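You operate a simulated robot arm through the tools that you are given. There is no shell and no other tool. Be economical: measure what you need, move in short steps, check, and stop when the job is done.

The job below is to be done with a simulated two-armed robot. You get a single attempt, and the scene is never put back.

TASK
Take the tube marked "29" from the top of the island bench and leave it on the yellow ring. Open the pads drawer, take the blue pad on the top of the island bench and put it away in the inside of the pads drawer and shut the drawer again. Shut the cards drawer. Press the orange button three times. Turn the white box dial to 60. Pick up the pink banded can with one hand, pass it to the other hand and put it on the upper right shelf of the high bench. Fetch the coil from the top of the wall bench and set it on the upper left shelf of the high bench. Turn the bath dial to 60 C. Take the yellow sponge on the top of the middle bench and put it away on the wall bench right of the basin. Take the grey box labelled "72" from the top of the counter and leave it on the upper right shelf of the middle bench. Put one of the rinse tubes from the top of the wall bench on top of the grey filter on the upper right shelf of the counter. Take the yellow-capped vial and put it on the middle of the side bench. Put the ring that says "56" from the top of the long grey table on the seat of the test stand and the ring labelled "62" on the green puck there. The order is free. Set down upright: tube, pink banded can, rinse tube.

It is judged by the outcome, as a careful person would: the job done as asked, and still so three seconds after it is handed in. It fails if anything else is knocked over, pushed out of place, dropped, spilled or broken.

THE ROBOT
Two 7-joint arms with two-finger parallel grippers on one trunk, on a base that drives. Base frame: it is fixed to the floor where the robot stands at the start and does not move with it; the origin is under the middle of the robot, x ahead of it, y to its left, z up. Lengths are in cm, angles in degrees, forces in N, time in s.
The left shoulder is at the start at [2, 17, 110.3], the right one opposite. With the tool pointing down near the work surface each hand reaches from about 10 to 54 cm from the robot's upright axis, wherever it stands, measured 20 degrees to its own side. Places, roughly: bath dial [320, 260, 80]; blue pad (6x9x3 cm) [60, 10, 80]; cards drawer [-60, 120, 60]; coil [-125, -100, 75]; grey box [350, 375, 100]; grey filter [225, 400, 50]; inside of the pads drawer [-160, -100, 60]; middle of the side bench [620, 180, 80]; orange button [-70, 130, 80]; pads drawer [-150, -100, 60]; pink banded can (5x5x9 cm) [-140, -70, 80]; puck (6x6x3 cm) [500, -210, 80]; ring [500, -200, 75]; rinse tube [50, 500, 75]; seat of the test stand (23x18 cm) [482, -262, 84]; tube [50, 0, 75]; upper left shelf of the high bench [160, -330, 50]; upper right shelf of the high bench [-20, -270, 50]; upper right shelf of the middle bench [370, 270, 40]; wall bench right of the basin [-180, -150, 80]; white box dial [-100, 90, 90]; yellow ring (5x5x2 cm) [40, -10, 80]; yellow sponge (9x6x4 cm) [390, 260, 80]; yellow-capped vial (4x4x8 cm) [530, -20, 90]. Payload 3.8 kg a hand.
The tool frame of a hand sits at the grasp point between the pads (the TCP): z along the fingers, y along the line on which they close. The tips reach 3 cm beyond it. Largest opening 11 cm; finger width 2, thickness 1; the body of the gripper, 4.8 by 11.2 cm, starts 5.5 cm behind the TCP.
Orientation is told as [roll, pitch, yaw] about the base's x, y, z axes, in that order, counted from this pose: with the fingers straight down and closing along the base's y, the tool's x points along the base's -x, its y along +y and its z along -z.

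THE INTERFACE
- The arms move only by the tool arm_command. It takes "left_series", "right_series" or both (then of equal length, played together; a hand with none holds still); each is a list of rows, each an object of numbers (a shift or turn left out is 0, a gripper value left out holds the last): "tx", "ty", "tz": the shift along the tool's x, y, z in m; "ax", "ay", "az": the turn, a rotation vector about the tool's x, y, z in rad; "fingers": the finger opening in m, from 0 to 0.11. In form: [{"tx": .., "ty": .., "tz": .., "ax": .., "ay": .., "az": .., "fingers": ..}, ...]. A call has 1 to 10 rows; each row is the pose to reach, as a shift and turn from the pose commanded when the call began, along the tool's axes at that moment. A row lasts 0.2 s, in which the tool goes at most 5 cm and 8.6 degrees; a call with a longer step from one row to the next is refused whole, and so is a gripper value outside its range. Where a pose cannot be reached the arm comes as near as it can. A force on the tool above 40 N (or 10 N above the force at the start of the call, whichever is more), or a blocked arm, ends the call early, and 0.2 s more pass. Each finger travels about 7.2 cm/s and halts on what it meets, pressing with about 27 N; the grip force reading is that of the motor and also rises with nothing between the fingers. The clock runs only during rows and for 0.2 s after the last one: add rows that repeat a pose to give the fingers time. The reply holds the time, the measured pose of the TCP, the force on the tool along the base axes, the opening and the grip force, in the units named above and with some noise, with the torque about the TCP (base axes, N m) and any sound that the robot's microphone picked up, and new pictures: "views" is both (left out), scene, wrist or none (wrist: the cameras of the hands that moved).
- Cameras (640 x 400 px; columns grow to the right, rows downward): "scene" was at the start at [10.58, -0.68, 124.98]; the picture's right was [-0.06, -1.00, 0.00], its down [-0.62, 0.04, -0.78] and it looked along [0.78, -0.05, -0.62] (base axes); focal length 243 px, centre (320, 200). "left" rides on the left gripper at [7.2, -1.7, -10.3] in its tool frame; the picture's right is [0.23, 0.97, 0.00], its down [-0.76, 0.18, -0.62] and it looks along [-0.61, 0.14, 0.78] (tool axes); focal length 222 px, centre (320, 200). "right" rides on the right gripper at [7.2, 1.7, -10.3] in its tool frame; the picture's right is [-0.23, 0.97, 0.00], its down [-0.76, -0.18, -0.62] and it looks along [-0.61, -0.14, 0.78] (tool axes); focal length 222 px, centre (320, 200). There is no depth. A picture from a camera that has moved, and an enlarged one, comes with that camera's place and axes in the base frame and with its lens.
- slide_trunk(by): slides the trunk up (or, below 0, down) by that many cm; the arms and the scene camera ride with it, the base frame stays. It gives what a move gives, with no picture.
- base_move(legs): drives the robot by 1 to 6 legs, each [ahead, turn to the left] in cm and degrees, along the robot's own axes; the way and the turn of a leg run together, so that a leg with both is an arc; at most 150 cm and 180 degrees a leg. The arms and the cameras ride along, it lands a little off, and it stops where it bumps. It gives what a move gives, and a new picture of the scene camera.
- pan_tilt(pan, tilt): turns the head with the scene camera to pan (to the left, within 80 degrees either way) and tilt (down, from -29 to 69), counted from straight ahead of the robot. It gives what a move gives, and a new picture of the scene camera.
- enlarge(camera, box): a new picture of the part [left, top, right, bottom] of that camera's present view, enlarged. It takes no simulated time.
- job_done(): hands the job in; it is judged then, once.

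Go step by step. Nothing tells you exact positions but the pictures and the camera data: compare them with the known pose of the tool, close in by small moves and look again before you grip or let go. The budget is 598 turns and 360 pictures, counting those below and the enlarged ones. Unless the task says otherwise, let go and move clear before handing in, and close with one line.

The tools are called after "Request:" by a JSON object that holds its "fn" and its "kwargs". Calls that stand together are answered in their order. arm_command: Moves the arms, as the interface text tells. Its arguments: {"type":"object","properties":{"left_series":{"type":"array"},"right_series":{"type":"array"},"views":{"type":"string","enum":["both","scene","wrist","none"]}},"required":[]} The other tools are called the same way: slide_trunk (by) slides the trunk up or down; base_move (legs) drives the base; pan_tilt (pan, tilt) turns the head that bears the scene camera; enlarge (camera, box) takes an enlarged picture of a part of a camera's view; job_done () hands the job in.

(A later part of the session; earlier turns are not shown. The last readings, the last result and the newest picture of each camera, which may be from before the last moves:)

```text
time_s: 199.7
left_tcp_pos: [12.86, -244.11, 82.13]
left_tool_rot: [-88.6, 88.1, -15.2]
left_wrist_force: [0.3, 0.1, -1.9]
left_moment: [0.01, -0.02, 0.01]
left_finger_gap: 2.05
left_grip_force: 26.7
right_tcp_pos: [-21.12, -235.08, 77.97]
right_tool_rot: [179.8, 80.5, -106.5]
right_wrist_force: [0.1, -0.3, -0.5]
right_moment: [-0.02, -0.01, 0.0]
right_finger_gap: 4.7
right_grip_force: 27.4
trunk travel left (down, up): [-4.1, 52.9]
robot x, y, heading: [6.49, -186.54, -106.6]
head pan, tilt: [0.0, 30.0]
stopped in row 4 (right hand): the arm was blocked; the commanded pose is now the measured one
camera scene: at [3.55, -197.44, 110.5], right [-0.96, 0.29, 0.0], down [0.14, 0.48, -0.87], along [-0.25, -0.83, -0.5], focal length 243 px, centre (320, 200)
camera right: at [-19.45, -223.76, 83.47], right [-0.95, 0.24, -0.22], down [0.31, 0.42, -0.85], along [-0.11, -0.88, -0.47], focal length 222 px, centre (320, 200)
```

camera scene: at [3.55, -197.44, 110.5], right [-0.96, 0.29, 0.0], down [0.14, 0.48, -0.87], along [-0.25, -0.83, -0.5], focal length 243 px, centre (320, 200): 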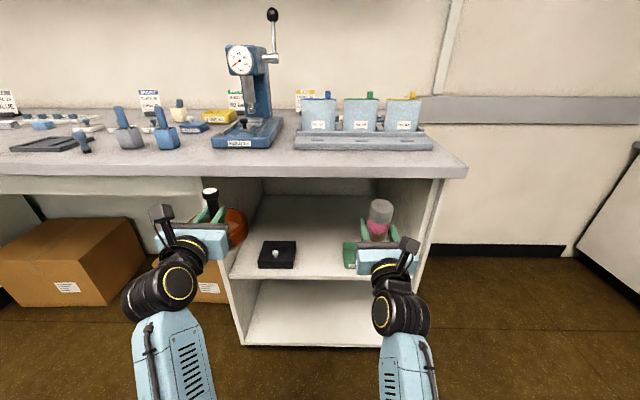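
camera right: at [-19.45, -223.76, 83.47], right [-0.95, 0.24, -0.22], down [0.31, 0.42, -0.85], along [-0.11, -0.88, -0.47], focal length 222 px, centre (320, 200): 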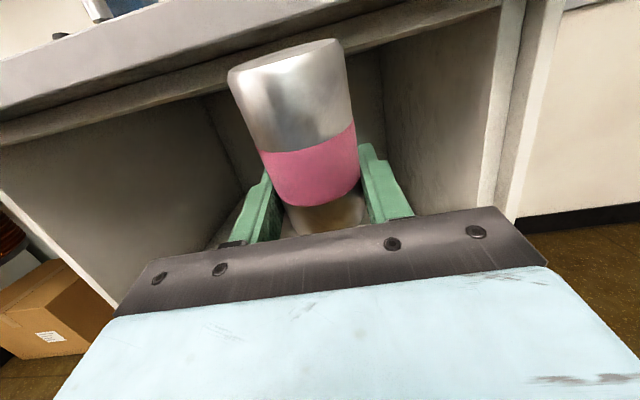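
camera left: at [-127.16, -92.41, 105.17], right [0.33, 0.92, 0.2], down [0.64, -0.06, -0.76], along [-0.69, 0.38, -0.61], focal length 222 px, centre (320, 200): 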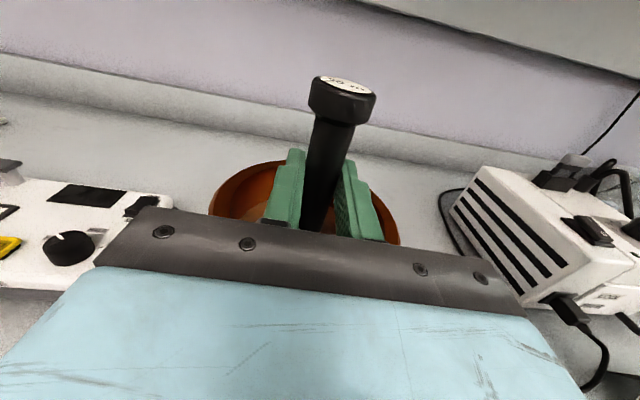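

The low elbow blocks when the arm is bent. With the arms stretched further out, the elbow should clear; I'll back off the bench and try lowering with the right arm extended.

Request:
{"fn": "base_move", "kwargs": {"legs": [[-32, 0]]}}

Request:
{"fn": "arm_command", "kwargs": {"right_series": [{"tz": 0.04, "ay": -0.08}, {"tz": 0.08, "ay": -0.16}, {"tz": 0.12, "ay": -0.16}, {"tz": 0.15, "ay": -0.16}, {"tz": 0.15, "ay": -0.16}], "views": "none"}}

```text
time_s: 201.8
left_tcp_pos: [22.22, -212.93, 81.81]
left_tool_rot: [-87.5, 88.0, -13.9]
left_wrist_force: [-0.3, 0.4, -1.5]
left_moment: [0.03, 0.01, 0.0]
left_finger_gap: 2.07
left_grip_force: 27.0
right_tcp_pos: [-11.66, -204.05, 77.63]
right_tool_rot: [-179.4, 80.6, -105.4]
right_wrist_force: [-0.2, 0.6, -1.0]
right_moment: [0.03, -0.02, 0.02]
right_finger_gap: 4.71
right_grip_force: 26.5
trunk travel left (down, up): [-4.1, 52.9]
robot x, y, heading: [16.47, -155.04, -106.6]
head pan, tilt: [0.0, 30.0]
camera scene: at [12.71, -166.26, 110.38], right [-0.96, 0.29, 0.0], down [0.15, 0.48, -0.86], along [-0.25, -0.83, -0.5], focal length 243 px, centre (320, 200)
```

scene: 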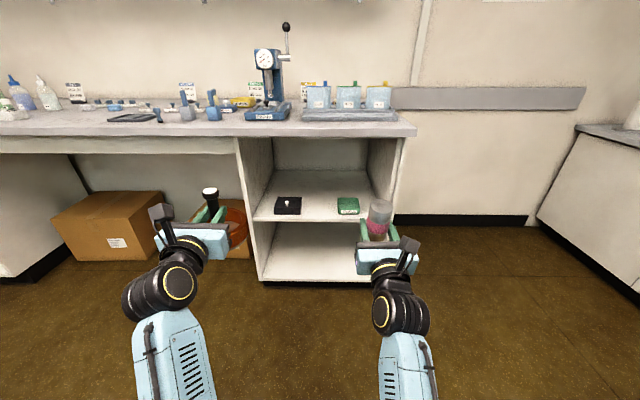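

```text
time_s: 203.2
left_tcp_pos: [22.35, -212.78, 81.83]
left_tool_rot: [-90.0, 88.0, -16.3]
left_wrist_force: [0.4, -0.7, -1.5]
left_moment: [0.03, 0.01, -0.03]
left_finger_gap: 2.04
left_grip_force: 27.1
right_tcp_pos: [-19.51, -217.27, 78.57]
right_tool_rot: [80.8, 86.5, 152.1]
right_wrist_force: [0.9, 0.3, -0.4]
right_moment: [-0.03, -0.01, -0.03]
right_finger_gap: 4.71
right_grip_force: 26.9
trunk travel left (down, up): [-4.1, 52.9]
robot x, y, heading: [16.24, -155.06, -106.4]
head pan, tilt: [0.0, 30.0]
stopped in row 5 (right hand): the arm was blocked; the commanded pose is now the measured one
```

Request:
{"fn": "arm_command", "kwargs": {"right_series": [{"tx": -0.02, "tz": -0.02}, {"tx": -0.05, "tz": -0.03}, {"tx": -0.08, "tz": -0.045}, {"tx": -0.11, "tz": -0.06}, {"tx": -0.14, "tz": -0.075}, {"tx": -0.17, "tz": -0.095}, {"tx": -0.2, "tz": -0.115}, {"tx": -0.2, "tz": -0.115}], "views": "both"}}

```text
time_s: 205.0
left_tcp_pos: [22.39, -212.55, 82.01]
left_tool_rot: [-92.1, 88.1, -18.7]
left_wrist_force: [0.5, 1.1, -2.4]
left_moment: [0.01, -0.03, -0.03]
left_finger_gap: 2.02
left_grip_force: 27.2
right_tcp_pos: [-16.52, -205.78, 58.83]
right_tool_rot: [81.4, 86.7, 152.9]
right_wrist_force: [0.1, -0.6, -0.8]
right_moment: [-0.03, 0.0, 0.03]
right_finger_gap: 4.72
right_grip_force: 27.7
trunk travel left (down, up): [-4.1, 52.9]
robot x, y, heading: [16.41, -155.11, -106.5]
head pan, tilt: [0.0, 30.0]
camera scene: at [12.92, -166.0, 110.34], right [-0.96, 0.29, 0.0], down [0.14, 0.48, -0.87], along [-0.25, -0.83, -0.5], focal length 243 px, centre (320, 200)
camera right: at [-14.46, -195.64, 66.32], right [-0.93, 0.31, -0.17], down [0.33, 0.56, -0.77], along [-0.14, -0.77, -0.62], focal length 222 px, centre (320, 200)
```

scene: 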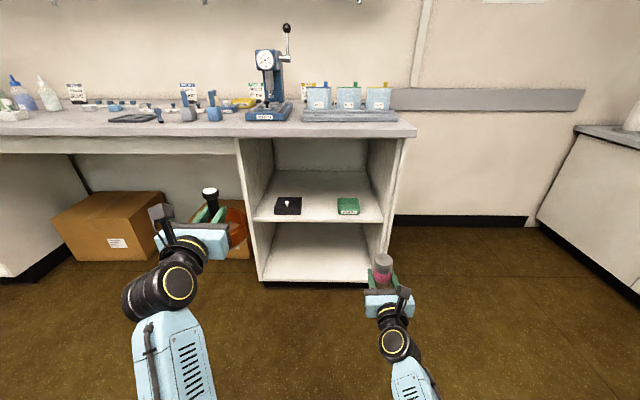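
right: 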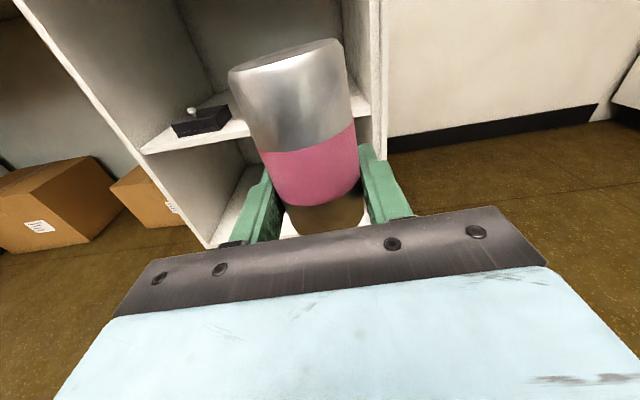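

That works: level at z 58.8. The shelf surface is near z 47. I'll also lower the left hand (coil) the same way so it can pass under the bench top, into the knee space.

Request:
{"fn": "arm_command", "kwargs": {"left_series": [{"tz": 0.04}, {"tz": 0.08}, {"tz": 0.11, "tx": -0.01}, {"tz": 0.11, "tx": -0.04}, {"tz": 0.1, "tx": -0.07}, {"tz": 0.085, "tx": -0.1}, {"tz": 0.07, "tx": -0.13}, {"tz": 0.055, "tx": -0.16}, {"tz": 0.04, "tx": -0.19}, {"tz": 0.03, "tx": -0.21}], "right_series": [{"tx": 0}, {"tx": 0}, {"tx": 0}, {"tx": 0}, {"tx": 0}, {"tx": 0}, {"tx": -0.015, "tz": -0.008}, {"tx": -0.03, "tz": -0.015}, {"tx": -0.045, "tz": -0.022}, {"tx": -0.05, "tz": -0.025}], "views": "scene"}}

```text
time_s: 207.2
left_tcp_pos: [22.07, -215.69, 60.92]
left_tool_rot: [-90.8, 88.1, -17.2]
left_wrist_force: [-0.7, -0.7, -1.8]
left_moment: [0.04, 0.01, 0.04]
left_finger_gap: 2.05
left_grip_force: 27.2
right_tcp_pos: [-16.02, -203.27, 53.79]
right_tool_rot: [81.0, 86.7, 152.5]
right_wrist_force: [0.1, -1.4, -0.1]
right_moment: [-0.01, 0.02, 0.01]
right_finger_gap: 4.7
right_grip_force: 27.4
trunk travel left (down, up): [-4.1, 52.9]
robot x, y, heading: [16.43, -155.23, -106.6]
head pan, tilt: [0.0, 30.0]
camera scene: at [12.93, -166.01, 110.34], right [-0.96, 0.29, 0.0], down [0.14, 0.48, -0.87], along [-0.25, -0.83, -0.5], focal length 243 px, centre (320, 200)
```

scene: 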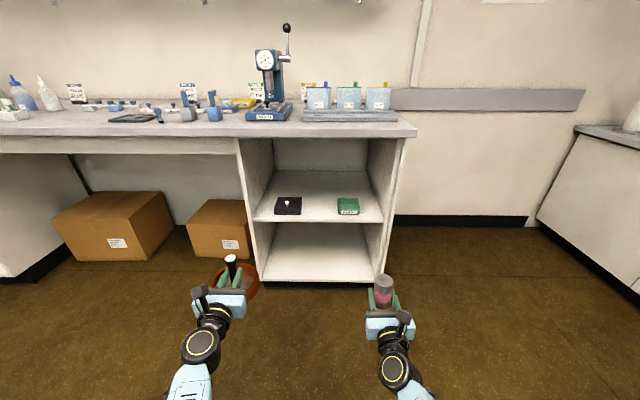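

Both are low. I'll shift the left hand outward 5 cm, then move the base left 17 cm and 21 cm forward, and look again.

Request:
{"fn": "arm_command", "kwargs": {"left_series": [{"ty": -0.03}, {"ty": -0.05}, {"ty": -0.05}], "views": "none"}}

Request:
{"fn": "base_move", "kwargs": {"legs": [[0, 40], [27, 0], [0, -41]]}}

```text
time_s: 208.0
left_tcp_pos: [27.08, -217.21, 60.99]
left_tool_rot: [-92.1, 88.2, -18.5]
left_wrist_force: [0.7, 0.1, -1.1]
left_moment: [0.02, 0.02, -0.04]
left_finger_gap: 2.07
left_grip_force: 27.1
right_tcp_pos: [-16.0, -203.31, 53.91]
right_tool_rot: [81.5, 86.7, 153.1]
right_wrist_force: [-0.3, 0.7, -0.6]
right_moment: [0.0, 0.02, 0.0]
right_finger_gap: 4.71
right_grip_force: 27.1
trunk travel left (down, up): [-4.1, 52.9]
robot x, y, heading: [16.48, -154.94, -107.0]
head pan, tilt: [0.0, 30.0]
```

```text
time_s: 213.7
left_tcp_pos: [36.42, -242.36, 61.01]
left_tool_rot: [-92.1, 88.1, -19.7]
left_wrist_force: [-0.9, -0.1, -1.7]
left_moment: [0.03, 0.0, 0.01]
left_finger_gap: 2.04
left_grip_force: 27.1
right_tcp_pos: [-6.38, -227.56, 53.99]
right_tool_rot: [81.6, 86.8, 152.1]
right_wrist_force: [0.1, -0.5, 1.1]
right_moment: [0.0, -0.03, -0.04]
right_finger_gap: 4.7
right_grip_force: 26.8
trunk travel left (down, up): [-4.1, 52.9]
robot x, y, heading: [26.5, -180.66, -107.8]
head pan, tilt: [0.0, 30.0]
camera scene: at [23.3, -190.88, 110.34], right [-0.95, 0.31, 0.0], down [0.15, 0.48, -0.87], along [-0.26, -0.82, -0.5], focal length 243 px, centre (320, 200)
```

scene: 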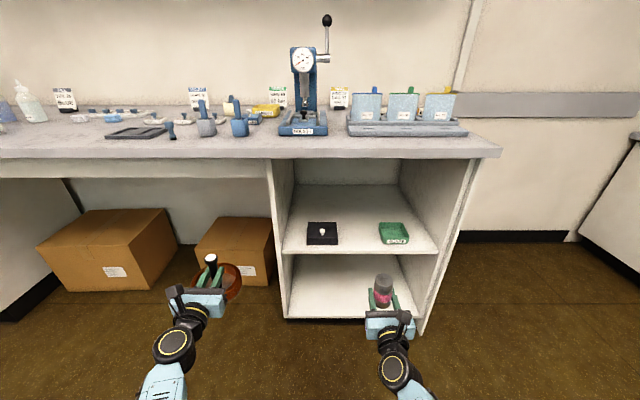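

The gap centre is at robot-frame about [91, -16]; my hand is at [55, -17]. I'll drive ahead 20 cm and check with the wrist camera.

Request:
{"fn": "base_move", "kwargs": {"legs": [[20, 0]]}}

Request:
{"fn": "arm_command", "kwargs": {"right_series": [{"ty": -0.01}, {"ty": -0.01}], "views": "wrist"}}

```text
time_s: 215.3
left_tcp_pos: [30.64, -261.06, 61.09]
left_tool_rot: [-92.0, 88.2, -19.5]
left_wrist_force: [-0.1, -0.5, -1.2]
left_moment: [0.01, 0.0, -0.03]
left_finger_gap: 2.05
left_grip_force: 26.5
right_tcp_pos: [-12.3, -246.33, 53.86]
right_tool_rot: [81.5, 86.7, 152.0]
right_wrist_force: [0.7, 0.1, 0.0]
right_moment: [0.02, 0.0, -0.01]
right_finger_gap: 4.71
right_grip_force: 26.7
trunk travel left (down, up): [-4.1, 52.9]
robot x, y, heading: [21.06, -198.79, -107.4]
head pan, tilt: [0.0, 30.0]
camera scene: at [17.34, -209.59, 110.34], right [-0.95, 0.3, 0.0], down [0.15, 0.48, -0.87], along [-0.26, -0.83, -0.5], focal length 243 px, centre (320, 200)
```

scene: 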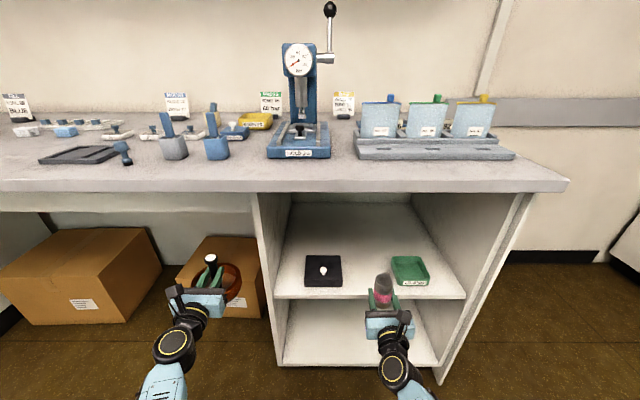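

```text
time_s: 215.9
left_tcp_pos: [30.47, -261.03, 61.03]
left_tool_rot: [-91.2, 88.1, -18.7]
left_wrist_force: [-0.6, -0.5, -2.3]
left_moment: [0.03, -0.02, 0.02]
left_finger_gap: 2.01
left_grip_force: 27.2
right_tcp_pos: [-11.29, -246.74, 53.79]
right_tool_rot: [81.1, 86.7, 151.9]
right_wrist_force: [0.2, -0.5, -0.9]
right_moment: [-0.03, -0.01, 0.04]
right_finger_gap: 4.71
right_grip_force: 26.9
trunk travel left (down, up): [-4.1, 52.9]
robot x, y, heading: [20.86, -198.75, -107.6]
head pan, tilt: [0.0, 30.0]
camera right: at [-9.1, -236.62, 61.35], right [-0.93, 0.33, -0.17], down [0.34, 0.55, -0.77], along [-0.16, -0.77, -0.62], focal length 222 px, centre (320, 200)
```

right: 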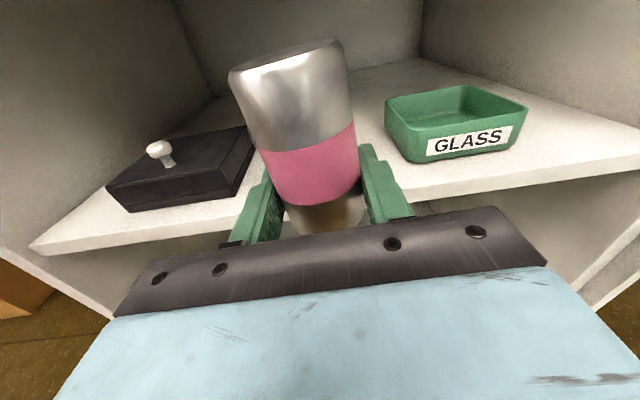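

The shelf is at z about 48 and my can bottom at about 51.8. The gripper body must stay in front of the shelf edge, so I'll put the can about 4 cm inside. Driving ahead 9 cm.

Request:
{"fn": "base_move", "kwargs": {"legs": [[9, 0]]}}

Request:
{"fn": "arm_command", "kwargs": {"right_series": [{"ty": -0.007}, {"ty": -0.012}], "views": "wrist"}}

```text
time_s: 217.0
left_tcp_pos: [27.86, -269.53, 60.96]
left_tool_rot: [-91.7, 88.1, -19.3]
left_wrist_force: [0.6, -0.2, -0.9]
left_moment: [0.02, 0.0, 0.01]
left_finger_gap: 2.03
left_grip_force: 26.7
right_tcp_pos: [-14.11, -255.15, 53.83]
right_tool_rot: [81.1, 86.7, 151.8]
right_wrist_force: [-0.5, -0.8, 0.5]
right_moment: [0.02, 0.04, -0.01]
right_finger_gap: 4.72
right_grip_force: 27.0
trunk travel left (down, up): [-4.1, 52.9]
robot x, y, heading: [17.98, -206.89, -107.8]
head pan, tilt: [0.0, 30.0]
camera scene: at [14.64, -218.09, 110.34], right [-0.95, 0.3, 0.0], down [0.15, 0.48, -0.87], along [-0.26, -0.83, -0.5], focal length 243 px, centre (320, 200)
```

scene: 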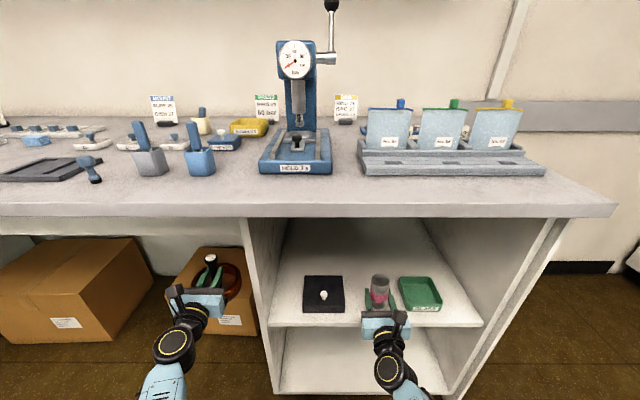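

```text
time_s: 217.6
left_tcp_pos: [27.96, -269.47, 61.03]
left_tool_rot: [-91.0, 88.2, -18.5]
left_wrist_force: [0.7, 0.0, -1.8]
left_moment: [0.02, -0.01, 0.03]
left_finger_gap: 2.05
left_grip_force: 27.2
right_tcp_pos: [-12.83, -255.6, 53.68]
right_tool_rot: [80.7, 86.7, 151.5]
right_wrist_force: [0.0, -0.4, -0.1]
right_moment: [0.03, 0.01, -0.03]
right_finger_gap: 4.71
right_grip_force: 27.4
trunk travel left (down, up): [-4.1, 52.9]
robot x, y, heading: [18.15, -207.37, -107.7]
head pan, tilt: [0.0, 30.0]
camera right: at [-10.67, -245.56, 61.29], right [-0.93, 0.33, -0.17], down [0.34, 0.55, -0.76], along [-0.16, -0.77, -0.62], focal length 222 px, centre (320, 200)
```

right: 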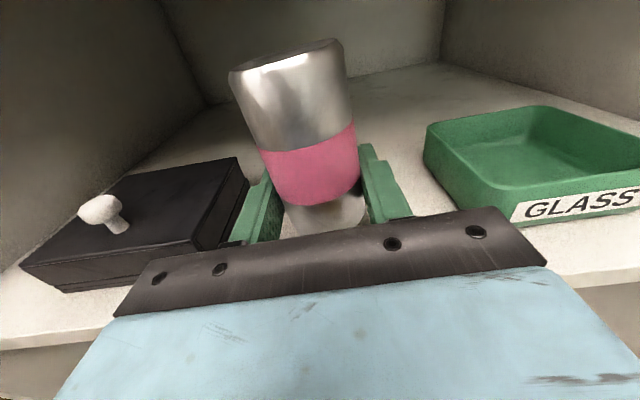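

The can's centre is 3.4 cm inside the shelf edge. I'll go 1.2 cm further and lower gently until contact.

Request:
{"fn": "arm_command", "kwargs": {"right_series": [{"tz": 0.012}, {"tz": 0.012, "tx": -0.008}, {"tz": 0.012, "tx": -0.016}, {"tz": 0.012, "tx": -0.022}, {"tz": 0.012, "tx": -0.027}, {"tz": 0.012, "tx": -0.032}, {"tz": 0.012, "tx": -0.037}], "views": "wrist"}}

Request:
{"fn": "enlarge", "kwargs": {"camera": "scene", "box": [290, 240, 470, 350]}}

```text
time_s: 218.9
left_tcp_pos: [27.95, -269.33, 61.1]
left_tool_rot: [-94.3, 87.9, -21.8]
left_wrist_force: [0.6, -0.5, -1.8]
left_moment: [0.02, 0.01, 0.03]
left_finger_gap: 2.05
left_grip_force: 27.0
right_tcp_pos: [-13.31, -256.69, 51.44]
right_tool_rot: [102.2, 87.1, 172.5]
right_wrist_force: [2.1, 23.1, 16.8]
right_moment: [0.81, -0.65, 1.48]
right_finger_gap: 4.7
right_grip_force: 27.6
trunk travel left (down, up): [-4.1, 52.9]
robot x, y, heading: [18.39, -207.34, -107.8]
head pan, tilt: [0.0, 30.0]
stopped in row 6 (right hand): the force on the tool passed its limit at 45 N (the readings are from after the stop); the commanded pose is now the measured one
camera right: at [-11.16, -246.42, 58.81], right [-0.93, 0.33, -0.18], down [0.34, 0.53, -0.78], along [-0.16, -0.78, -0.6], focal length 222 px, centre (320, 200)
```

right: 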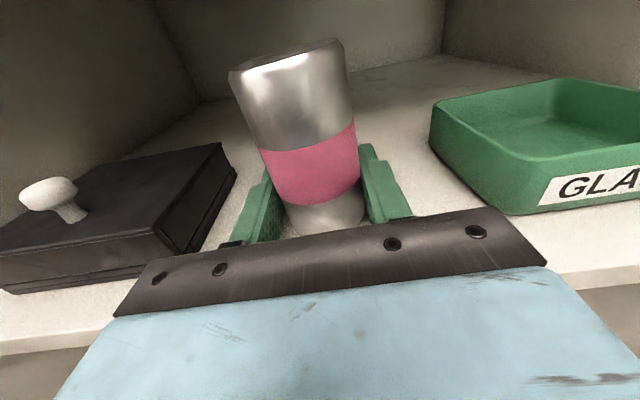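

```text
3.56 times, centred on (380, 295) of scene
camera zoom: at [14.71, -217.79, 110.38], right [-0.95, 0.3, 0.0], down [0.15, 0.47, -0.87], along [-0.26, -0.83, -0.5], focal length 866 px, centre (107, -138)
```

zoom: 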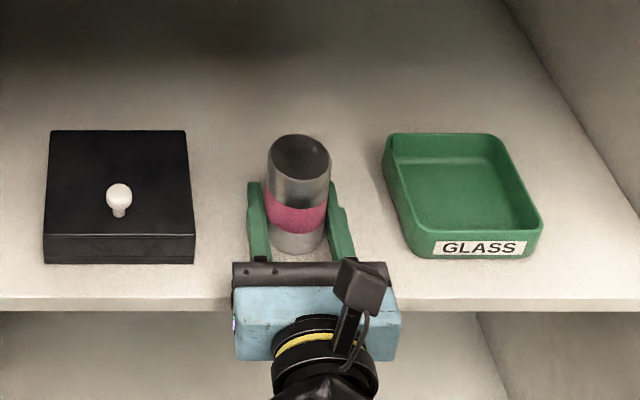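

The gripper body probably touches the shelf edge. I'll lift slightly, back off 1 cm, and lower again.

Request:
{"fn": "arm_command", "kwargs": {"right_series": [{"tx": 0.006}, {"tx": 0.006, "tz": -0.012}, {"tx": 0.002, "tz": -0.012}, {"tx": -0.002, "tz": -0.012}, {"tx": -0.006, "tz": -0.012}, {"tx": -0.01, "tz": -0.012}, {"tx": -0.014, "tz": -0.012}], "views": "wrist"}}

Request:
{"fn": "enlarge", "kwargs": {"camera": "scene", "box": [290, 240, 470, 350]}}

```text
time_s: 220.5
left_tcp_pos: [27.92, -269.45, 61.13]
left_tool_rot: [-95.6, 88.1, -23.1]
left_wrist_force: [-0.8, 1.3, -1.9]
left_moment: [0.04, -0.04, -0.02]
left_finger_gap: 2.03
left_grip_force: 27.1
right_tcp_pos: [-13.12, -255.59, 50.28]
right_tool_rot: [108.8, 87.2, 179.2]
right_wrist_force: [4.6, 4.7, 30.4]
right_moment: [0.88, -1.63, 0.21]
right_finger_gap: 4.72
right_grip_force: 27.4
trunk travel left (down, up): [-4.1, 52.9]
robot x, y, heading: [17.92, -207.26, -107.6]
head pan, tilt: [0.0, 30.0]
camera right: at [-10.79, -245.42, 57.6], right [-0.93, 0.33, -0.18], down [0.34, 0.53, -0.78], along [-0.16, -0.78, -0.6], focal length 222 px, centre (320, 200)
```

right: 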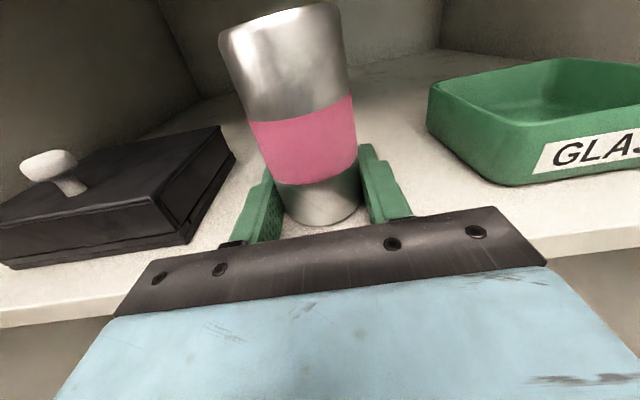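

```text
3.56 times, centred on (380, 295) of scene
camera zoom: at [14.76, -217.84, 110.39], right [-0.95, 0.3, 0.0], down [0.15, 0.47, -0.87], along [-0.26, -0.83, -0.5], focal length 866 px, centre (107, -138)
```

zoom: 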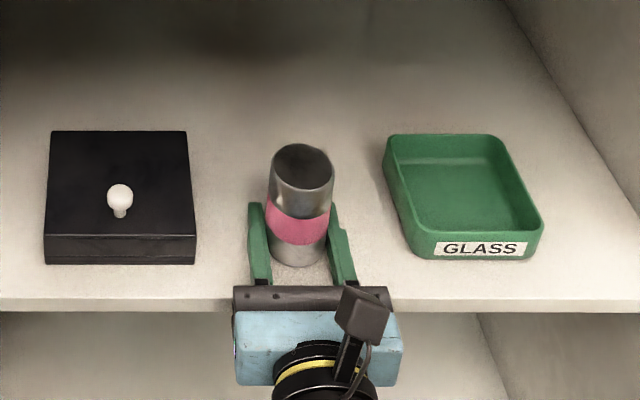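

The can's bottom now stands on the shelf. I'll relieve the pressure, open, and withdraw straight back.

Request:
{"fn": "arm_command", "kwargs": {"right_series": [{"tx": 0.004}, {"tx": 0.004}, {"tx": 0.004, "fingers": 0.055}, {"tx": 0.004, "fingers": 0.065}, {"tx": 0.004, "fingers": 0.075}, {"tx": 0.006, "fingers": 0.075}], "views": "wrist"}}

Request:
{"fn": "enlarge", "kwargs": {"camera": "scene", "box": [290, 240, 470, 350]}}

```text
time_s: 221.9
left_tcp_pos: [27.81, -269.51, 61.07]
left_tool_rot: [-93.0, 88.0, -20.5]
left_wrist_force: [0.4, 0.0, -1.9]
left_moment: [0.05, 0.0, 0.02]
left_finger_gap: 2.03
left_grip_force: 27.1
right_tcp_pos: [-13.01, -255.57, 50.36]
right_tool_rot: [94.6, 87.1, 165.1]
right_wrist_force: [-8.6, 0.4, 13.6]
right_moment: [0.35, -0.7, 0.24]
right_finger_gap: 7.09
right_grip_force: 0.0
trunk travel left (down, up): [-4.1, 52.9]
robot x, y, heading: [18.15, -207.05, -107.6]
head pan, tilt: [0.0, 30.0]
camera right: at [-10.77, -245.44, 57.77], right [-0.93, 0.33, -0.18], down [0.34, 0.54, -0.77], along [-0.16, -0.78, -0.61], focal length 222 px, centre (320, 200)
```

right: 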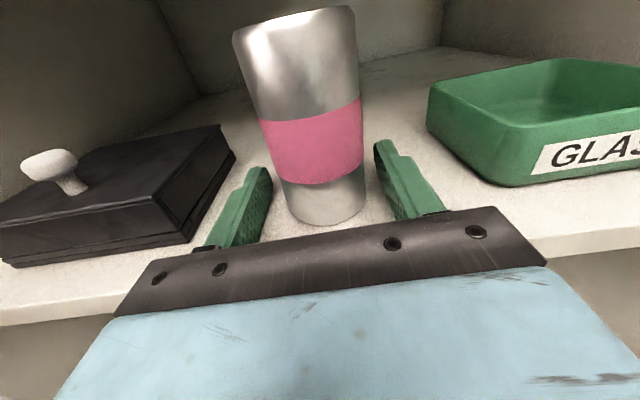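

```text
3.56 times, centred on (380, 295) of scene
camera zoom: at [14.65, -217.97, 110.35], right [-0.95, 0.3, 0.0], down [0.15, 0.48, -0.87], along [-0.26, -0.83, -0.5], focal length 866 px, centre (107, -138)
```

zoom: 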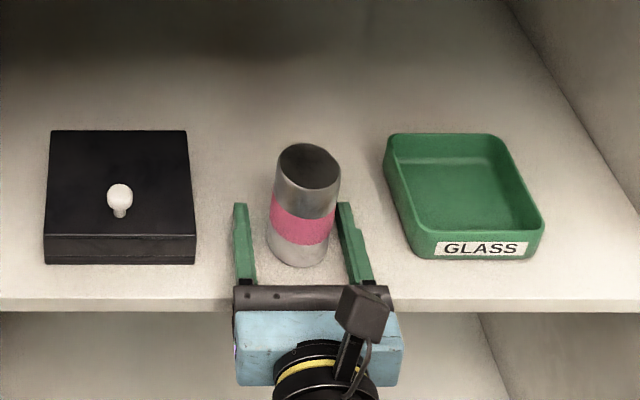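

Request:
{"fn": "arm_command", "kwargs": {"right_series": [{"tx": 0.005, "fingers": 0.078}, {"tx": 0.008, "fingers": 0.078}, {"tx": 0.008}], "views": "none"}}

```text
time_s: 222.7
left_tcp_pos: [27.93, -269.56, 60.97]
left_tool_rot: [-91.8, 88.0, -19.1]
left_wrist_force: [0.0, -0.6, -2.1]
left_moment: [0.03, 0.02, -0.02]
left_finger_gap: 2.05
left_grip_force: 26.7
right_tcp_pos: [-13.04, -255.61, 51.17]
right_tool_rot: [93.8, 87.0, 164.2]
right_wrist_force: [-0.1, -0.2, 0.2]
right_moment: [0.02, 0.01, 0.02]
right_finger_gap: 7.79
right_grip_force: 0.0
trunk travel left (down, up): [-4.1, 52.9]
robot x, y, heading: [18.21, -207.3, -107.7]
head pan, tilt: [0.0, 30.0]
```

Forces are clear. I'll back the base straight out.

Request:
{"fn": "base_move", "kwargs": {"legs": [[-30, 0]]}}

Request:
{"fn": "enlarge", "kwargs": {"camera": "scene", "box": [260, 170, 460, 295]}}

```text
time_s: 224.8
left_tcp_pos: [36.82, -241.04, 61.02]
left_tool_rot: [-91.7, 88.1, -19.3]
left_wrist_force: [0.1, 0.4, -1.1]
left_moment: [0.03, 0.02, 0.0]
left_finger_gap: 2.04
left_grip_force: 27.1
right_tcp_pos: [-3.96, -227.07, 51.2]
right_tool_rot: [95.7, 87.0, 166.0]
right_wrist_force: [0.3, -0.2, 0.6]
right_moment: [0.01, 0.01, 0.0]
right_finger_gap: 7.81
right_grip_force: 0.0
trunk travel left (down, up): [-4.1, 52.9]
robot x, y, heading: [27.53, -179.03, -107.7]
head pan, tilt: [0.0, 30.0]
camera scene: at [23.73, -189.58, 110.34], right [-0.95, 0.31, 0.0], down [0.15, 0.48, -0.87], along [-0.27, -0.82, -0.5], focal length 243 px, centre (320, 200)
```

scene: 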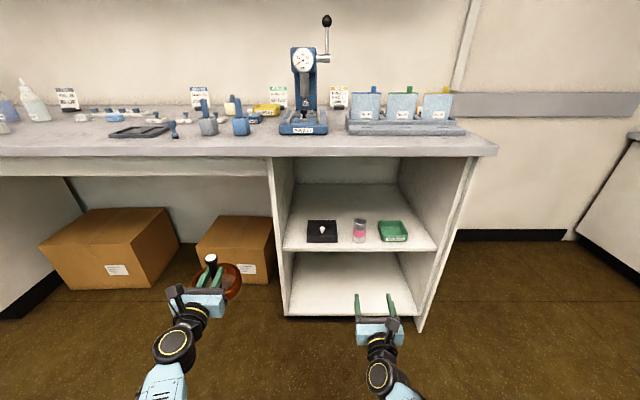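

```text
3.20 times, centred on (360, 232) of scene
camera zoom: at [23.73, -189.58, 110.34], right [-0.95, 0.31, 0.0], down [0.15, 0.48, -0.87], along [-0.27, -0.82, -0.5], focal length 779 px, centre (192, 96)
```

zoom: 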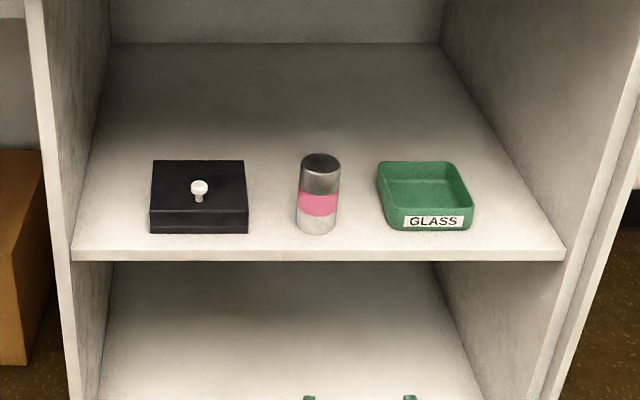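

The can stands upright on the upper right shelf. Now the coil goes to the upper left shelf: I'll turn left along the bench and look.

Request:
{"fn": "base_move", "kwargs": {"legs": [[0, 85]]}}

```text
time_s: 228.7
left_tcp_pos: [90.32, -177.0, 60.99]
left_tool_rot: [-91.9, 88.1, 63.5]
left_wrist_force: [-0.5, 0.5, -1.5]
left_moment: [0.05, 0.03, -0.01]
left_finger_gap: 2.03
left_grip_force: 27.2
right_tcp_pos: [71.46, -215.85, 51.13]
right_tool_rot: [95.6, 87.0, -111.1]
right_wrist_force: [-0.2, 0.1, 0.1]
right_moment: [0.0, -0.01, 0.04]
right_finger_gap: 7.8
right_grip_force: 0.0
trunk travel left (down, up): [-4.1, 52.9]
robot x, y, heading: [27.39, -178.59, -25.1]
head pan, tilt: [0.0, 30.0]
camera scene: at [37.26, -183.64, 110.34], right [-0.42, -0.91, 0.0], down [-0.45, 0.21, -0.87], along [0.79, -0.36, -0.5], focal length 243 px, centre (320, 200)
```

scene: 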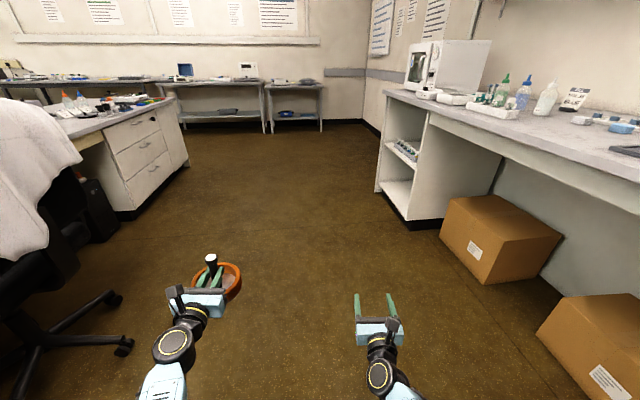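

The left shelf unit's front centre is at about [175, -317]. I'll drive to about [187, -216] and face it.

Request:
{"fn": "base_move", "kwargs": {"legs": [[0, 12], [150, 0], [13, 0], [0, -95]]}}

```text
time_s: 241.8
left_tcp_pos: [196.7, -277.83, 60.96]
left_tool_rot: [-91.5, 87.9, -18.3]
left_wrist_force: [0.3, 0.4, -1.6]
left_moment: [0.0, 0.0, -0.01]
left_finger_gap: 2.05
left_grip_force: 26.2
right_tcp_pos: [155.68, -264.29, 51.3]
right_tool_rot: [95.7, 86.9, 166.9]
right_wrist_force: [0.4, -0.7, 0.1]
right_moment: [-0.02, -0.01, 0.01]
right_finger_gap: 7.82
right_grip_force: 0.1
trunk travel left (down, up): [-4.1, 52.9]
robot x, y, heading: [186.23, -216.07, -107.0]
head pan, tilt: [0.0, 30.0]
camera scene: at [183.04, -226.48, 110.34], right [-0.96, 0.3, 0.0], down [0.15, 0.48, -0.87], along [-0.26, -0.83, -0.5], focal length 243 px, centre (320, 200)
```

scene: 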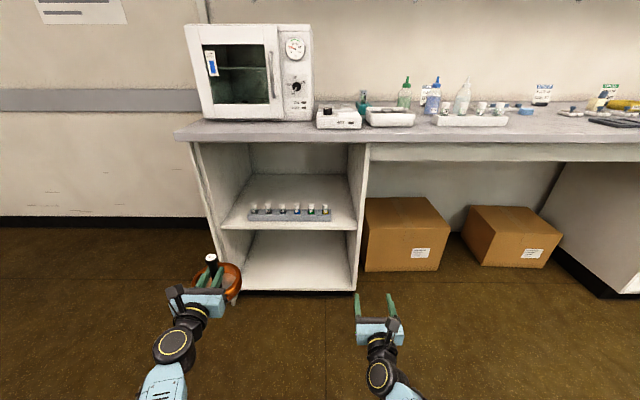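

The shelf has a rack of vials across it. I'll zoom to judge the free space.

Request:
{"fn": "enlarge", "kwargs": {"camera": "scene", "box": [190, 140, 390, 265]}}

```text
3.20 times, centred on (290, 202) of scene
camera zoom: at [183.04, -226.48, 110.34], right [-0.96, 0.3, 0.0], down [0.15, 0.48, -0.87], along [-0.26, -0.83, -0.5], focal length 779 px, centre (416, 192)
```

zoom: 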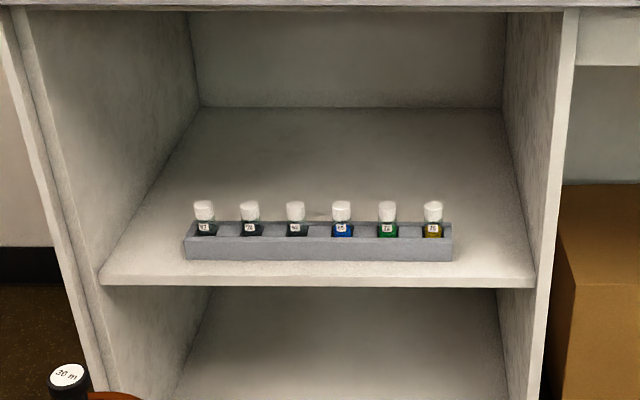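

The coil (about 13.5 cm across) only fits behind the rack, so I need a steeper grip to clear the vials. I'll rest the coil on the free bench-top strip in front of the oven and re-grip it tilted. First raise the trunk and hands.

Request:
{"fn": "slide_trunk", "kwargs": {"by": 22}}

Request:
{"fn": "arm_command", "kwargs": {"left_series": [{"tx": 0.03}, {"tx": 0.06}, {"tx": 0.09}, {"tx": 0.12}, {"tx": 0.15}, {"tx": 0.15}, {"tx": 0.15}], "right_series": [{"tx": 0.04}, {"tx": 0.08}, {"tx": 0.12}, {"tx": 0.16}, {"tx": 0.2}, {"tx": 0.23}, {"tx": 0.25}], "views": "scene"}}

```text
time_s: 244.1
left_tcp_pos: [196.56, -277.81, 82.99]
left_tool_rot: [-91.1, 87.9, -18.1]
left_wrist_force: [-0.8, 0.4, -1.4]
left_moment: [0.01, 0.0, -0.01]
left_finger_gap: 2.03
left_grip_force: 27.2
right_tcp_pos: [155.73, -264.39, 73.12]
right_tool_rot: [95.6, 87.0, 166.6]
right_wrist_force: [0.1, -0.5, -0.3]
right_moment: [0.0, 0.01, -0.01]
right_finger_gap: 7.81
right_grip_force: 0.1
trunk travel left (down, up): [-26.1, 30.9]
robot x, y, heading: [186.36, -215.84, -106.9]
head pan, tilt: [0.0, 30.0]
```

```text
time_s: 245.7
left_tcp_pos: [196.73, -277.53, 97.86]
left_tool_rot: [-87.6, 87.4, -14.2]
left_wrist_force: [0.7, -0.8, -1.7]
left_moment: [0.0, 0.01, -0.03]
left_finger_gap: 2.03
left_grip_force: 26.6
right_tcp_pos: [156.8, -264.42, 97.66]
right_tool_rot: [90.5, 86.3, 161.5]
right_wrist_force: [0.0, 0.3, -0.1]
right_moment: [0.01, 0.02, 0.01]
right_finger_gap: 7.78
right_grip_force: 0.1
trunk travel left (down, up): [-26.1, 30.9]
robot x, y, heading: [186.47, -215.35, -107.2]
head pan, tilt: [0.0, 30.0]
camera scene: at [183.03, -226.47, 132.34], right [-0.96, 0.3, 0.0], down [0.15, 0.48, -0.87], along [-0.26, -0.83, -0.5], focal length 243 px, centre (320, 200)
```

scene: 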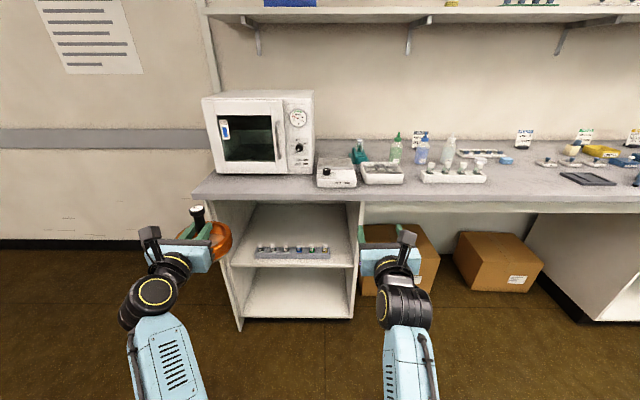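

Request:
{"fn": "slide_trunk", "kwargs": {"by": 10}}

Request:
{"fn": "base_move", "kwargs": {"legs": [[34, 0]]}}

Request:
{"fn": "arm_command", "kwargs": {"left_series": [{"tx": -0.01}, {"tx": -0.01}], "views": "wrist"}}

```text
time_s: 247.1
left_tcp_pos: [196.67, -277.64, 108.07]
left_tool_rot: [-91.7, 87.4, -18.5]
left_wrist_force: [0.2, -0.5, -1.8]
left_moment: [0.06, -0.04, -0.02]
left_finger_gap: 2.05
left_grip_force: 26.8
right_tcp_pos: [156.68, -264.49, 107.85]
right_tool_rot: [95.2, 86.2, 166.1]
right_wrist_force: [-0.7, 0.7, -0.3]
right_moment: [-0.01, -0.02, 0.02]
right_finger_gap: 7.8
right_grip_force: 0.1
trunk travel left (down, up): [-36.1, 20.9]
robot x, y, heading: [186.76, -215.79, -107.2]
head pan, tilt: [0.0, 30.0]
```

```text
time_s: 249.3
left_tcp_pos: [186.61, -309.98, 107.93]
left_tool_rot: [-89.7, 87.4, -16.4]
left_wrist_force: [0.6, 0.2, -1.1]
left_moment: [0.01, -0.02, -0.01]
left_finger_gap: 2.06
left_grip_force: 26.8
right_tcp_pos: [146.6, -296.95, 107.79]
right_tool_rot: [93.9, 86.2, 164.7]
right_wrist_force: [-0.2, -0.4, 0.4]
right_moment: [-0.01, 0.0, 0.04]
right_finger_gap: 7.8
right_grip_force: 0.0
trunk travel left (down, up): [-36.1, 20.9]
robot x, y, heading: [176.29, -248.06, -107.1]
head pan, tilt: [0.0, 30.0]
camera scene: at [172.96, -258.96, 142.33], right [-0.95, 0.3, 0.0], down [0.15, 0.48, -0.87], along [-0.26, -0.83, -0.5], focal length 243 px, centre (320, 200)
```

scene: 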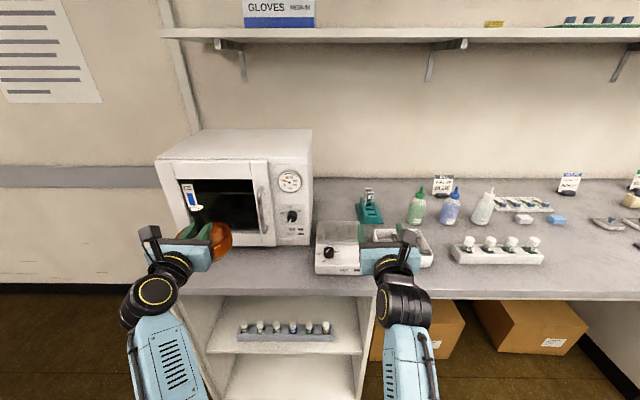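

```text
time_s: 249.9
left_tcp_pos: [186.75, -310.13, 107.12]
left_tool_rot: [-90.2, 87.3, -17.0]
left_wrist_force: [0.5, 0.8, -1.5]
left_moment: [0.02, 0.01, -0.02]
left_finger_gap: 2.04
left_grip_force: 27.2
right_tcp_pos: [146.61, -296.81, 107.75]
right_tool_rot: [94.1, 86.1, 164.8]
right_wrist_force: [-0.6, -1.0, 0.2]
right_moment: [0.02, 0.01, 0.01]
right_finger_gap: 7.79
right_grip_force: 0.1
trunk travel left (down, up): [-36.1, 20.9]
robot x, y, heading: [176.81, -248.43, -107.2]
head pan, tilt: [0.0, 30.0]
camera left: at [191.0, -300.51, 114.5], right [-0.94, 0.28, 0.18], down [0.04, 0.64, -0.77], along [-0.33, -0.72, -0.61], focal length 222 px, centre (320, 200)
```

left: 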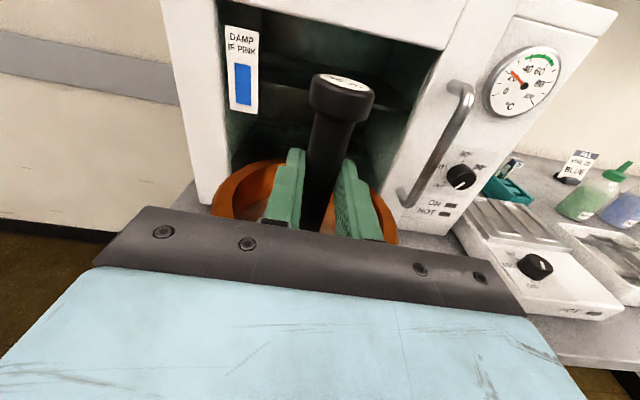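

The coil is over the strip. I'll move it 4.5 cm further in, lower to just above the bench, and then down to contact.

Request:
{"fn": "arm_command", "kwargs": {"left_series": [{"tz": 0.025}, {"tz": 0.045, "tx": -0.01}, {"tz": 0.045, "tx": -0.035}, {"tz": 0.045, "tx": -0.06}, {"tz": 0.045, "tx": -0.08}, {"tz": 0.045, "tx": -0.085}, {"tz": 0.045, "tx": -0.09}, {"tz": 0.045, "tx": -0.095}, {"tz": 0.045, "tx": -0.1}, {"tz": 0.045, "tx": -0.105}], "views": "both"}}

```text
time_s: 252.1
left_tcp_pos: [185.62, -314.49, 96.52]
left_tool_rot: [-93.4, 87.4, -20.1]
left_wrist_force: [-0.3, 0.3, 2.7]
left_moment: [0.0, 0.27, -0.01]
left_finger_gap: 2.02
left_grip_force: 26.7
right_tcp_pos: [146.59, -296.91, 107.73]
right_tool_rot: [94.6, 86.0, 165.3]
right_wrist_force: [-0.6, 0.0, -0.2]
right_moment: [0.0, -0.01, -0.02]
right_finger_gap: 7.8
right_grip_force: 0.1
trunk travel left (down, up): [-36.1, 20.9]
robot x, y, heading: [176.39, -248.61, -107.2]
head pan, tilt: [0.0, 30.0]
camera scene: at [172.98, -258.84, 142.35], right [-0.95, 0.3, 0.0], down [0.15, 0.48, -0.87], along [-0.26, -0.83, -0.5], focal length 243 px, centre (320, 200)
camera left: at [190.07, -304.88, 103.97], right [-0.94, 0.28, 0.18], down [0.04, 0.64, -0.77], along [-0.34, -0.72, -0.61], focal length 222 px, centre (320, 200)
```

scene: 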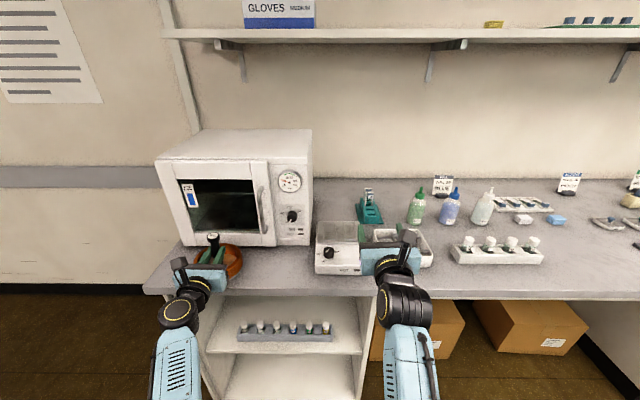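
left: 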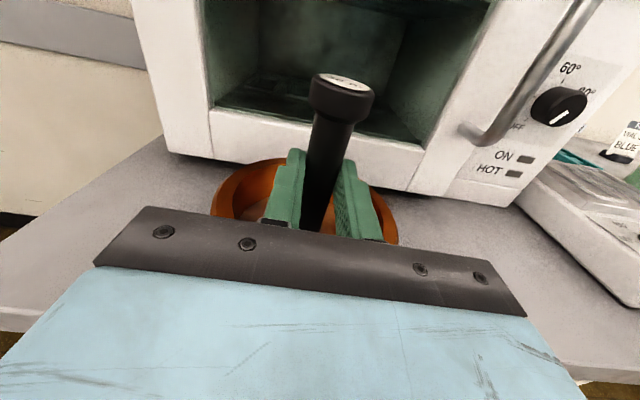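

Contact: the coil rests on the bench. I'll open slightly and tilt the hand 40° nose-down around the post.

Request:
{"fn": "arm_command", "kwargs": {"left_series": [{"fingers": 0.03}, {"fingers": 0.036}, {"ay": -0.14}, {"ay": -0.28}, {"ay": -0.42}, {"ay": -0.56}, {"ay": -0.7}, {"ay": -0.7}], "views": "both"}}

```text
time_s: 254.1
left_tcp_pos: [188.81, -314.35, 95.41]
left_tool_rot: [-7.7, 48.2, 69.1]
left_wrist_force: [-1.0, -0.3, -0.4]
left_moment: [0.0, 0.0, 0.02]
left_finger_gap: 3.62
left_grip_force: 0.2
right_tcp_pos: [146.54, -296.77, 107.87]
right_tool_rot: [93.9, 85.8, 164.5]
right_wrist_force: [0.2, 0.4, -0.4]
right_moment: [0.0, -0.02, 0.0]
right_finger_gap: 7.81
right_grip_force: 0.1
trunk travel left (down, up): [-36.1, 20.9]
robot x, y, heading: [176.03, -248.29, -107.2]
head pan, tilt: [0.0, 30.0]
stopped in row 8 (left hand): the arm was blocked; the commanded pose is now the measured one
camera scene: at [172.98, -258.88, 142.34], right [-0.95, 0.3, 0.0], down [0.15, 0.48, -0.87], along [-0.26, -0.83, -0.5], focal length 243 px, centre (320, 200)
camera left: at [190.24, -311.71, 107.84], right [-0.99, 0.11, 0.08], down [0.1, 0.98, -0.17], along [-0.1, -0.16, -0.98], focal length 222 px, centre (320, 200)
```

scene: 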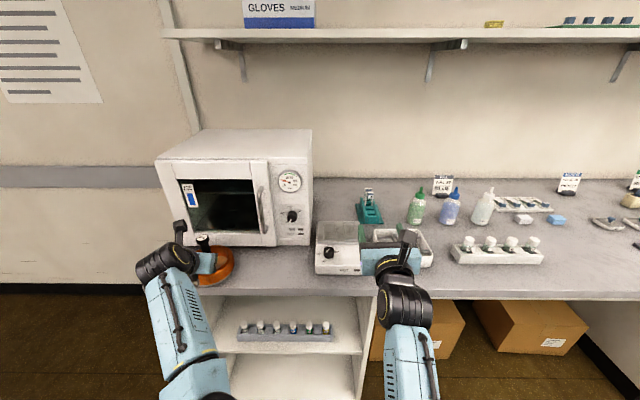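
left: 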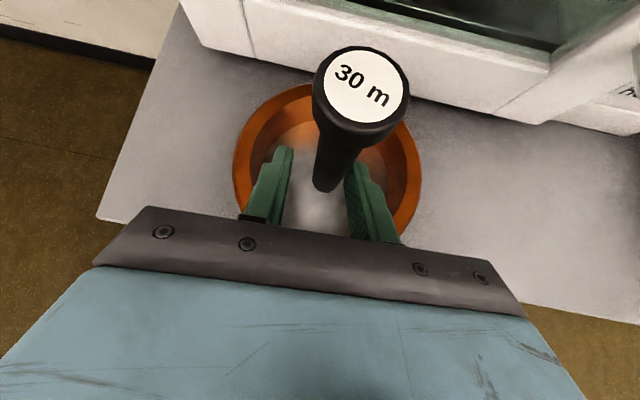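

The hand is tilted about 41° and the post is still between the fingers. I'll close and lift.

Request:
{"fn": "arm_command", "kwargs": {"left_series": [{"fingers": 0.02}, {"fingers": 0.005}, {"fingers": 0.005}, {"fingers": 0.005}], "views": "none"}}

Request:
{"fn": "arm_command", "kwargs": {"left_series": [{"tx": 0.015, "tz": -0.013}, {"tx": 0.03, "tz": -0.026}, {"tx": 0.045, "tz": -0.039}, {"tx": 0.06, "tz": -0.052}, {"tx": 0.06, "tz": -0.052}], "views": "both"}}

```text
time_s: 255.1
left_tcp_pos: [188.63, -314.51, 95.39]
left_tool_rot: [-7.7, 48.3, 69.1]
left_wrist_force: [-2.3, 1.6, 4.7]
left_moment: [0.09, 0.54, -0.06]
left_finger_gap: 2.14
left_grip_force: 26.4
right_tcp_pos: [146.61, -296.88, 107.75]
right_tool_rot: [94.7, 86.0, 165.4]
right_wrist_force: [0.1, 0.3, -0.4]
right_moment: [-0.01, -0.03, -0.03]
right_finger_gap: 7.79
right_grip_force: 0.1
trunk travel left (down, up): [-36.1, 20.9]
robot x, y, heading: [176.64, -248.21, -107.1]
head pan, tilt: [0.0, 30.0]
```

```text
time_s: 256.5
left_tcp_pos: [190.66, -314.67, 103.25]
left_tool_rot: [-10.6, 47.8, 68.6]
left_wrist_force: [-0.5, -1.1, -1.0]
left_moment: [0.02, 0.03, 0.02]
left_finger_gap: 2.06
left_grip_force: 27.2
right_tcp_pos: [146.56, -296.83, 107.7]
right_tool_rot: [93.8, 85.9, 164.5]
right_wrist_force: [0.0, -0.2, -0.8]
right_moment: [0.02, 0.04, 0.0]
right_finger_gap: 7.8
right_grip_force: 0.2
trunk travel left (down, up): [-36.1, 20.9]
robot x, y, heading: [176.67, -248.17, -107.2]
head pan, tilt: [0.0, 30.0]
stopped in row 5 (left hand): the arm was blocked; the commanded pose is now the measured one
camera scene: at [172.99, -258.89, 142.34], right [-0.95, 0.3, 0.0], down [0.15, 0.48, -0.87], along [-0.26, -0.83, -0.5], focal length 243 px, centre (320, 200)
camera left: at [191.56, -311.88, 115.83], right [-1.0, 0.09, 0.05], down [0.08, 0.98, -0.17], along [-0.06, -0.17, -0.98], focal length 222 px, centre (320, 200)
```

scene: 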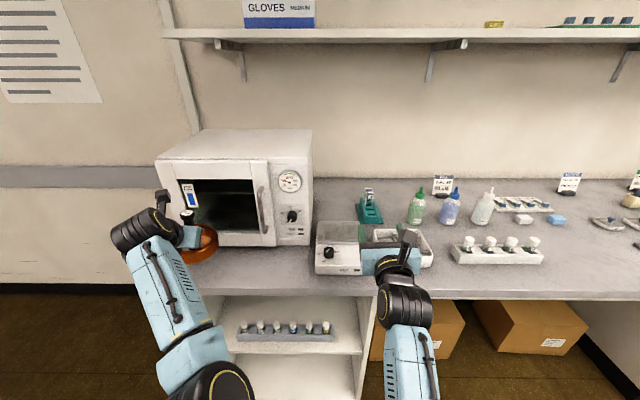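
left: 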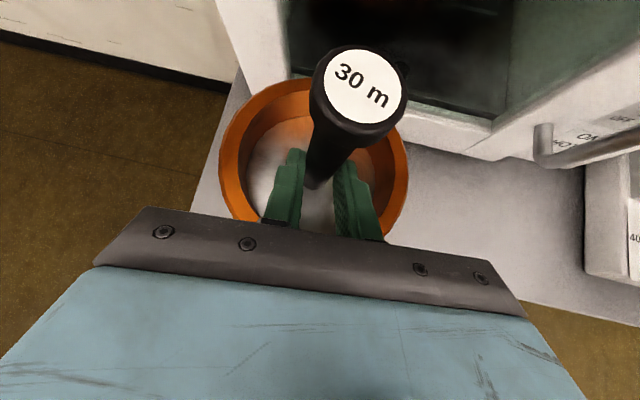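

The coil is re-gripped and lifted. I'll back out and lower the trunk.

Request:
{"fn": "base_move", "kwargs": {"legs": [[-50, 0]]}}

Request:
{"fn": "slide_trunk", "kwargs": {"by": -30}}

```text
time_s: 259.4
left_tcp_pos: [205.8, -266.34, 103.31]
left_tool_rot: [-10.4, 47.8, 68.9]
left_wrist_force: [-0.5, 0.2, -1.6]
left_moment: [0.04, 0.0, -0.01]
left_finger_gap: 2.04
left_grip_force: 26.9
right_tcp_pos: [161.7, -248.99, 107.85]
right_tool_rot: [94.5, 85.9, 165.6]
right_wrist_force: [-0.9, 0.4, 0.5]
right_moment: [0.03, 0.01, -0.01]
right_finger_gap: 7.8
right_grip_force: 0.0
trunk travel left (down, up): [-36.1, 20.9]
robot x, y, heading: [191.06, -199.69, -106.9]
head pan, tilt: [0.0, 30.0]
camera scene: at [187.85, -210.71, 142.35], right [-0.96, 0.29, 0.0], down [0.15, 0.48, -0.87], along [-0.25, -0.83, -0.5], focal length 243 px, centre (320, 200)
```

scene: 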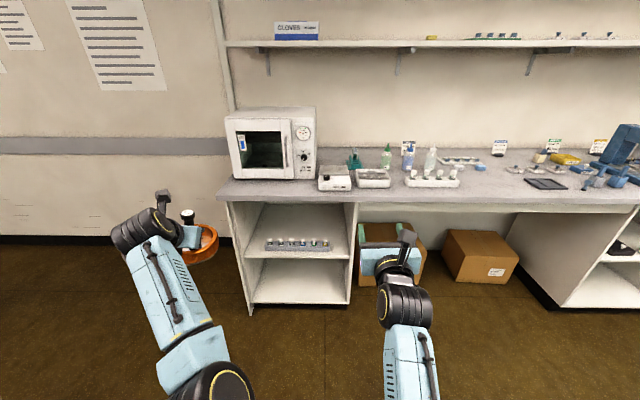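

```text
time_s: 262.4
left_tcp_pos: [205.82, -266.28, 73.28]
left_tool_rot: [-10.4, 47.8, 69.0]
left_wrist_force: [-0.3, 0.2, -2.5]
left_moment: [0.05, 0.01, -0.01]
left_finger_gap: 2.05
left_grip_force: 26.6
right_tcp_pos: [161.67, -248.9, 77.74]
right_tool_rot: [94.2, 86.1, 165.3]
right_wrist_force: [0.0, -0.2, 0.4]
right_moment: [0.0, -0.01, -0.03]
right_finger_gap: 7.78
right_grip_force: 0.1
trunk travel left (down, up): [-6.1, 50.9]
robot x, y, heading: [191.11, -200.05, -107.1]
head pan, tilt: [0.0, 30.0]
```

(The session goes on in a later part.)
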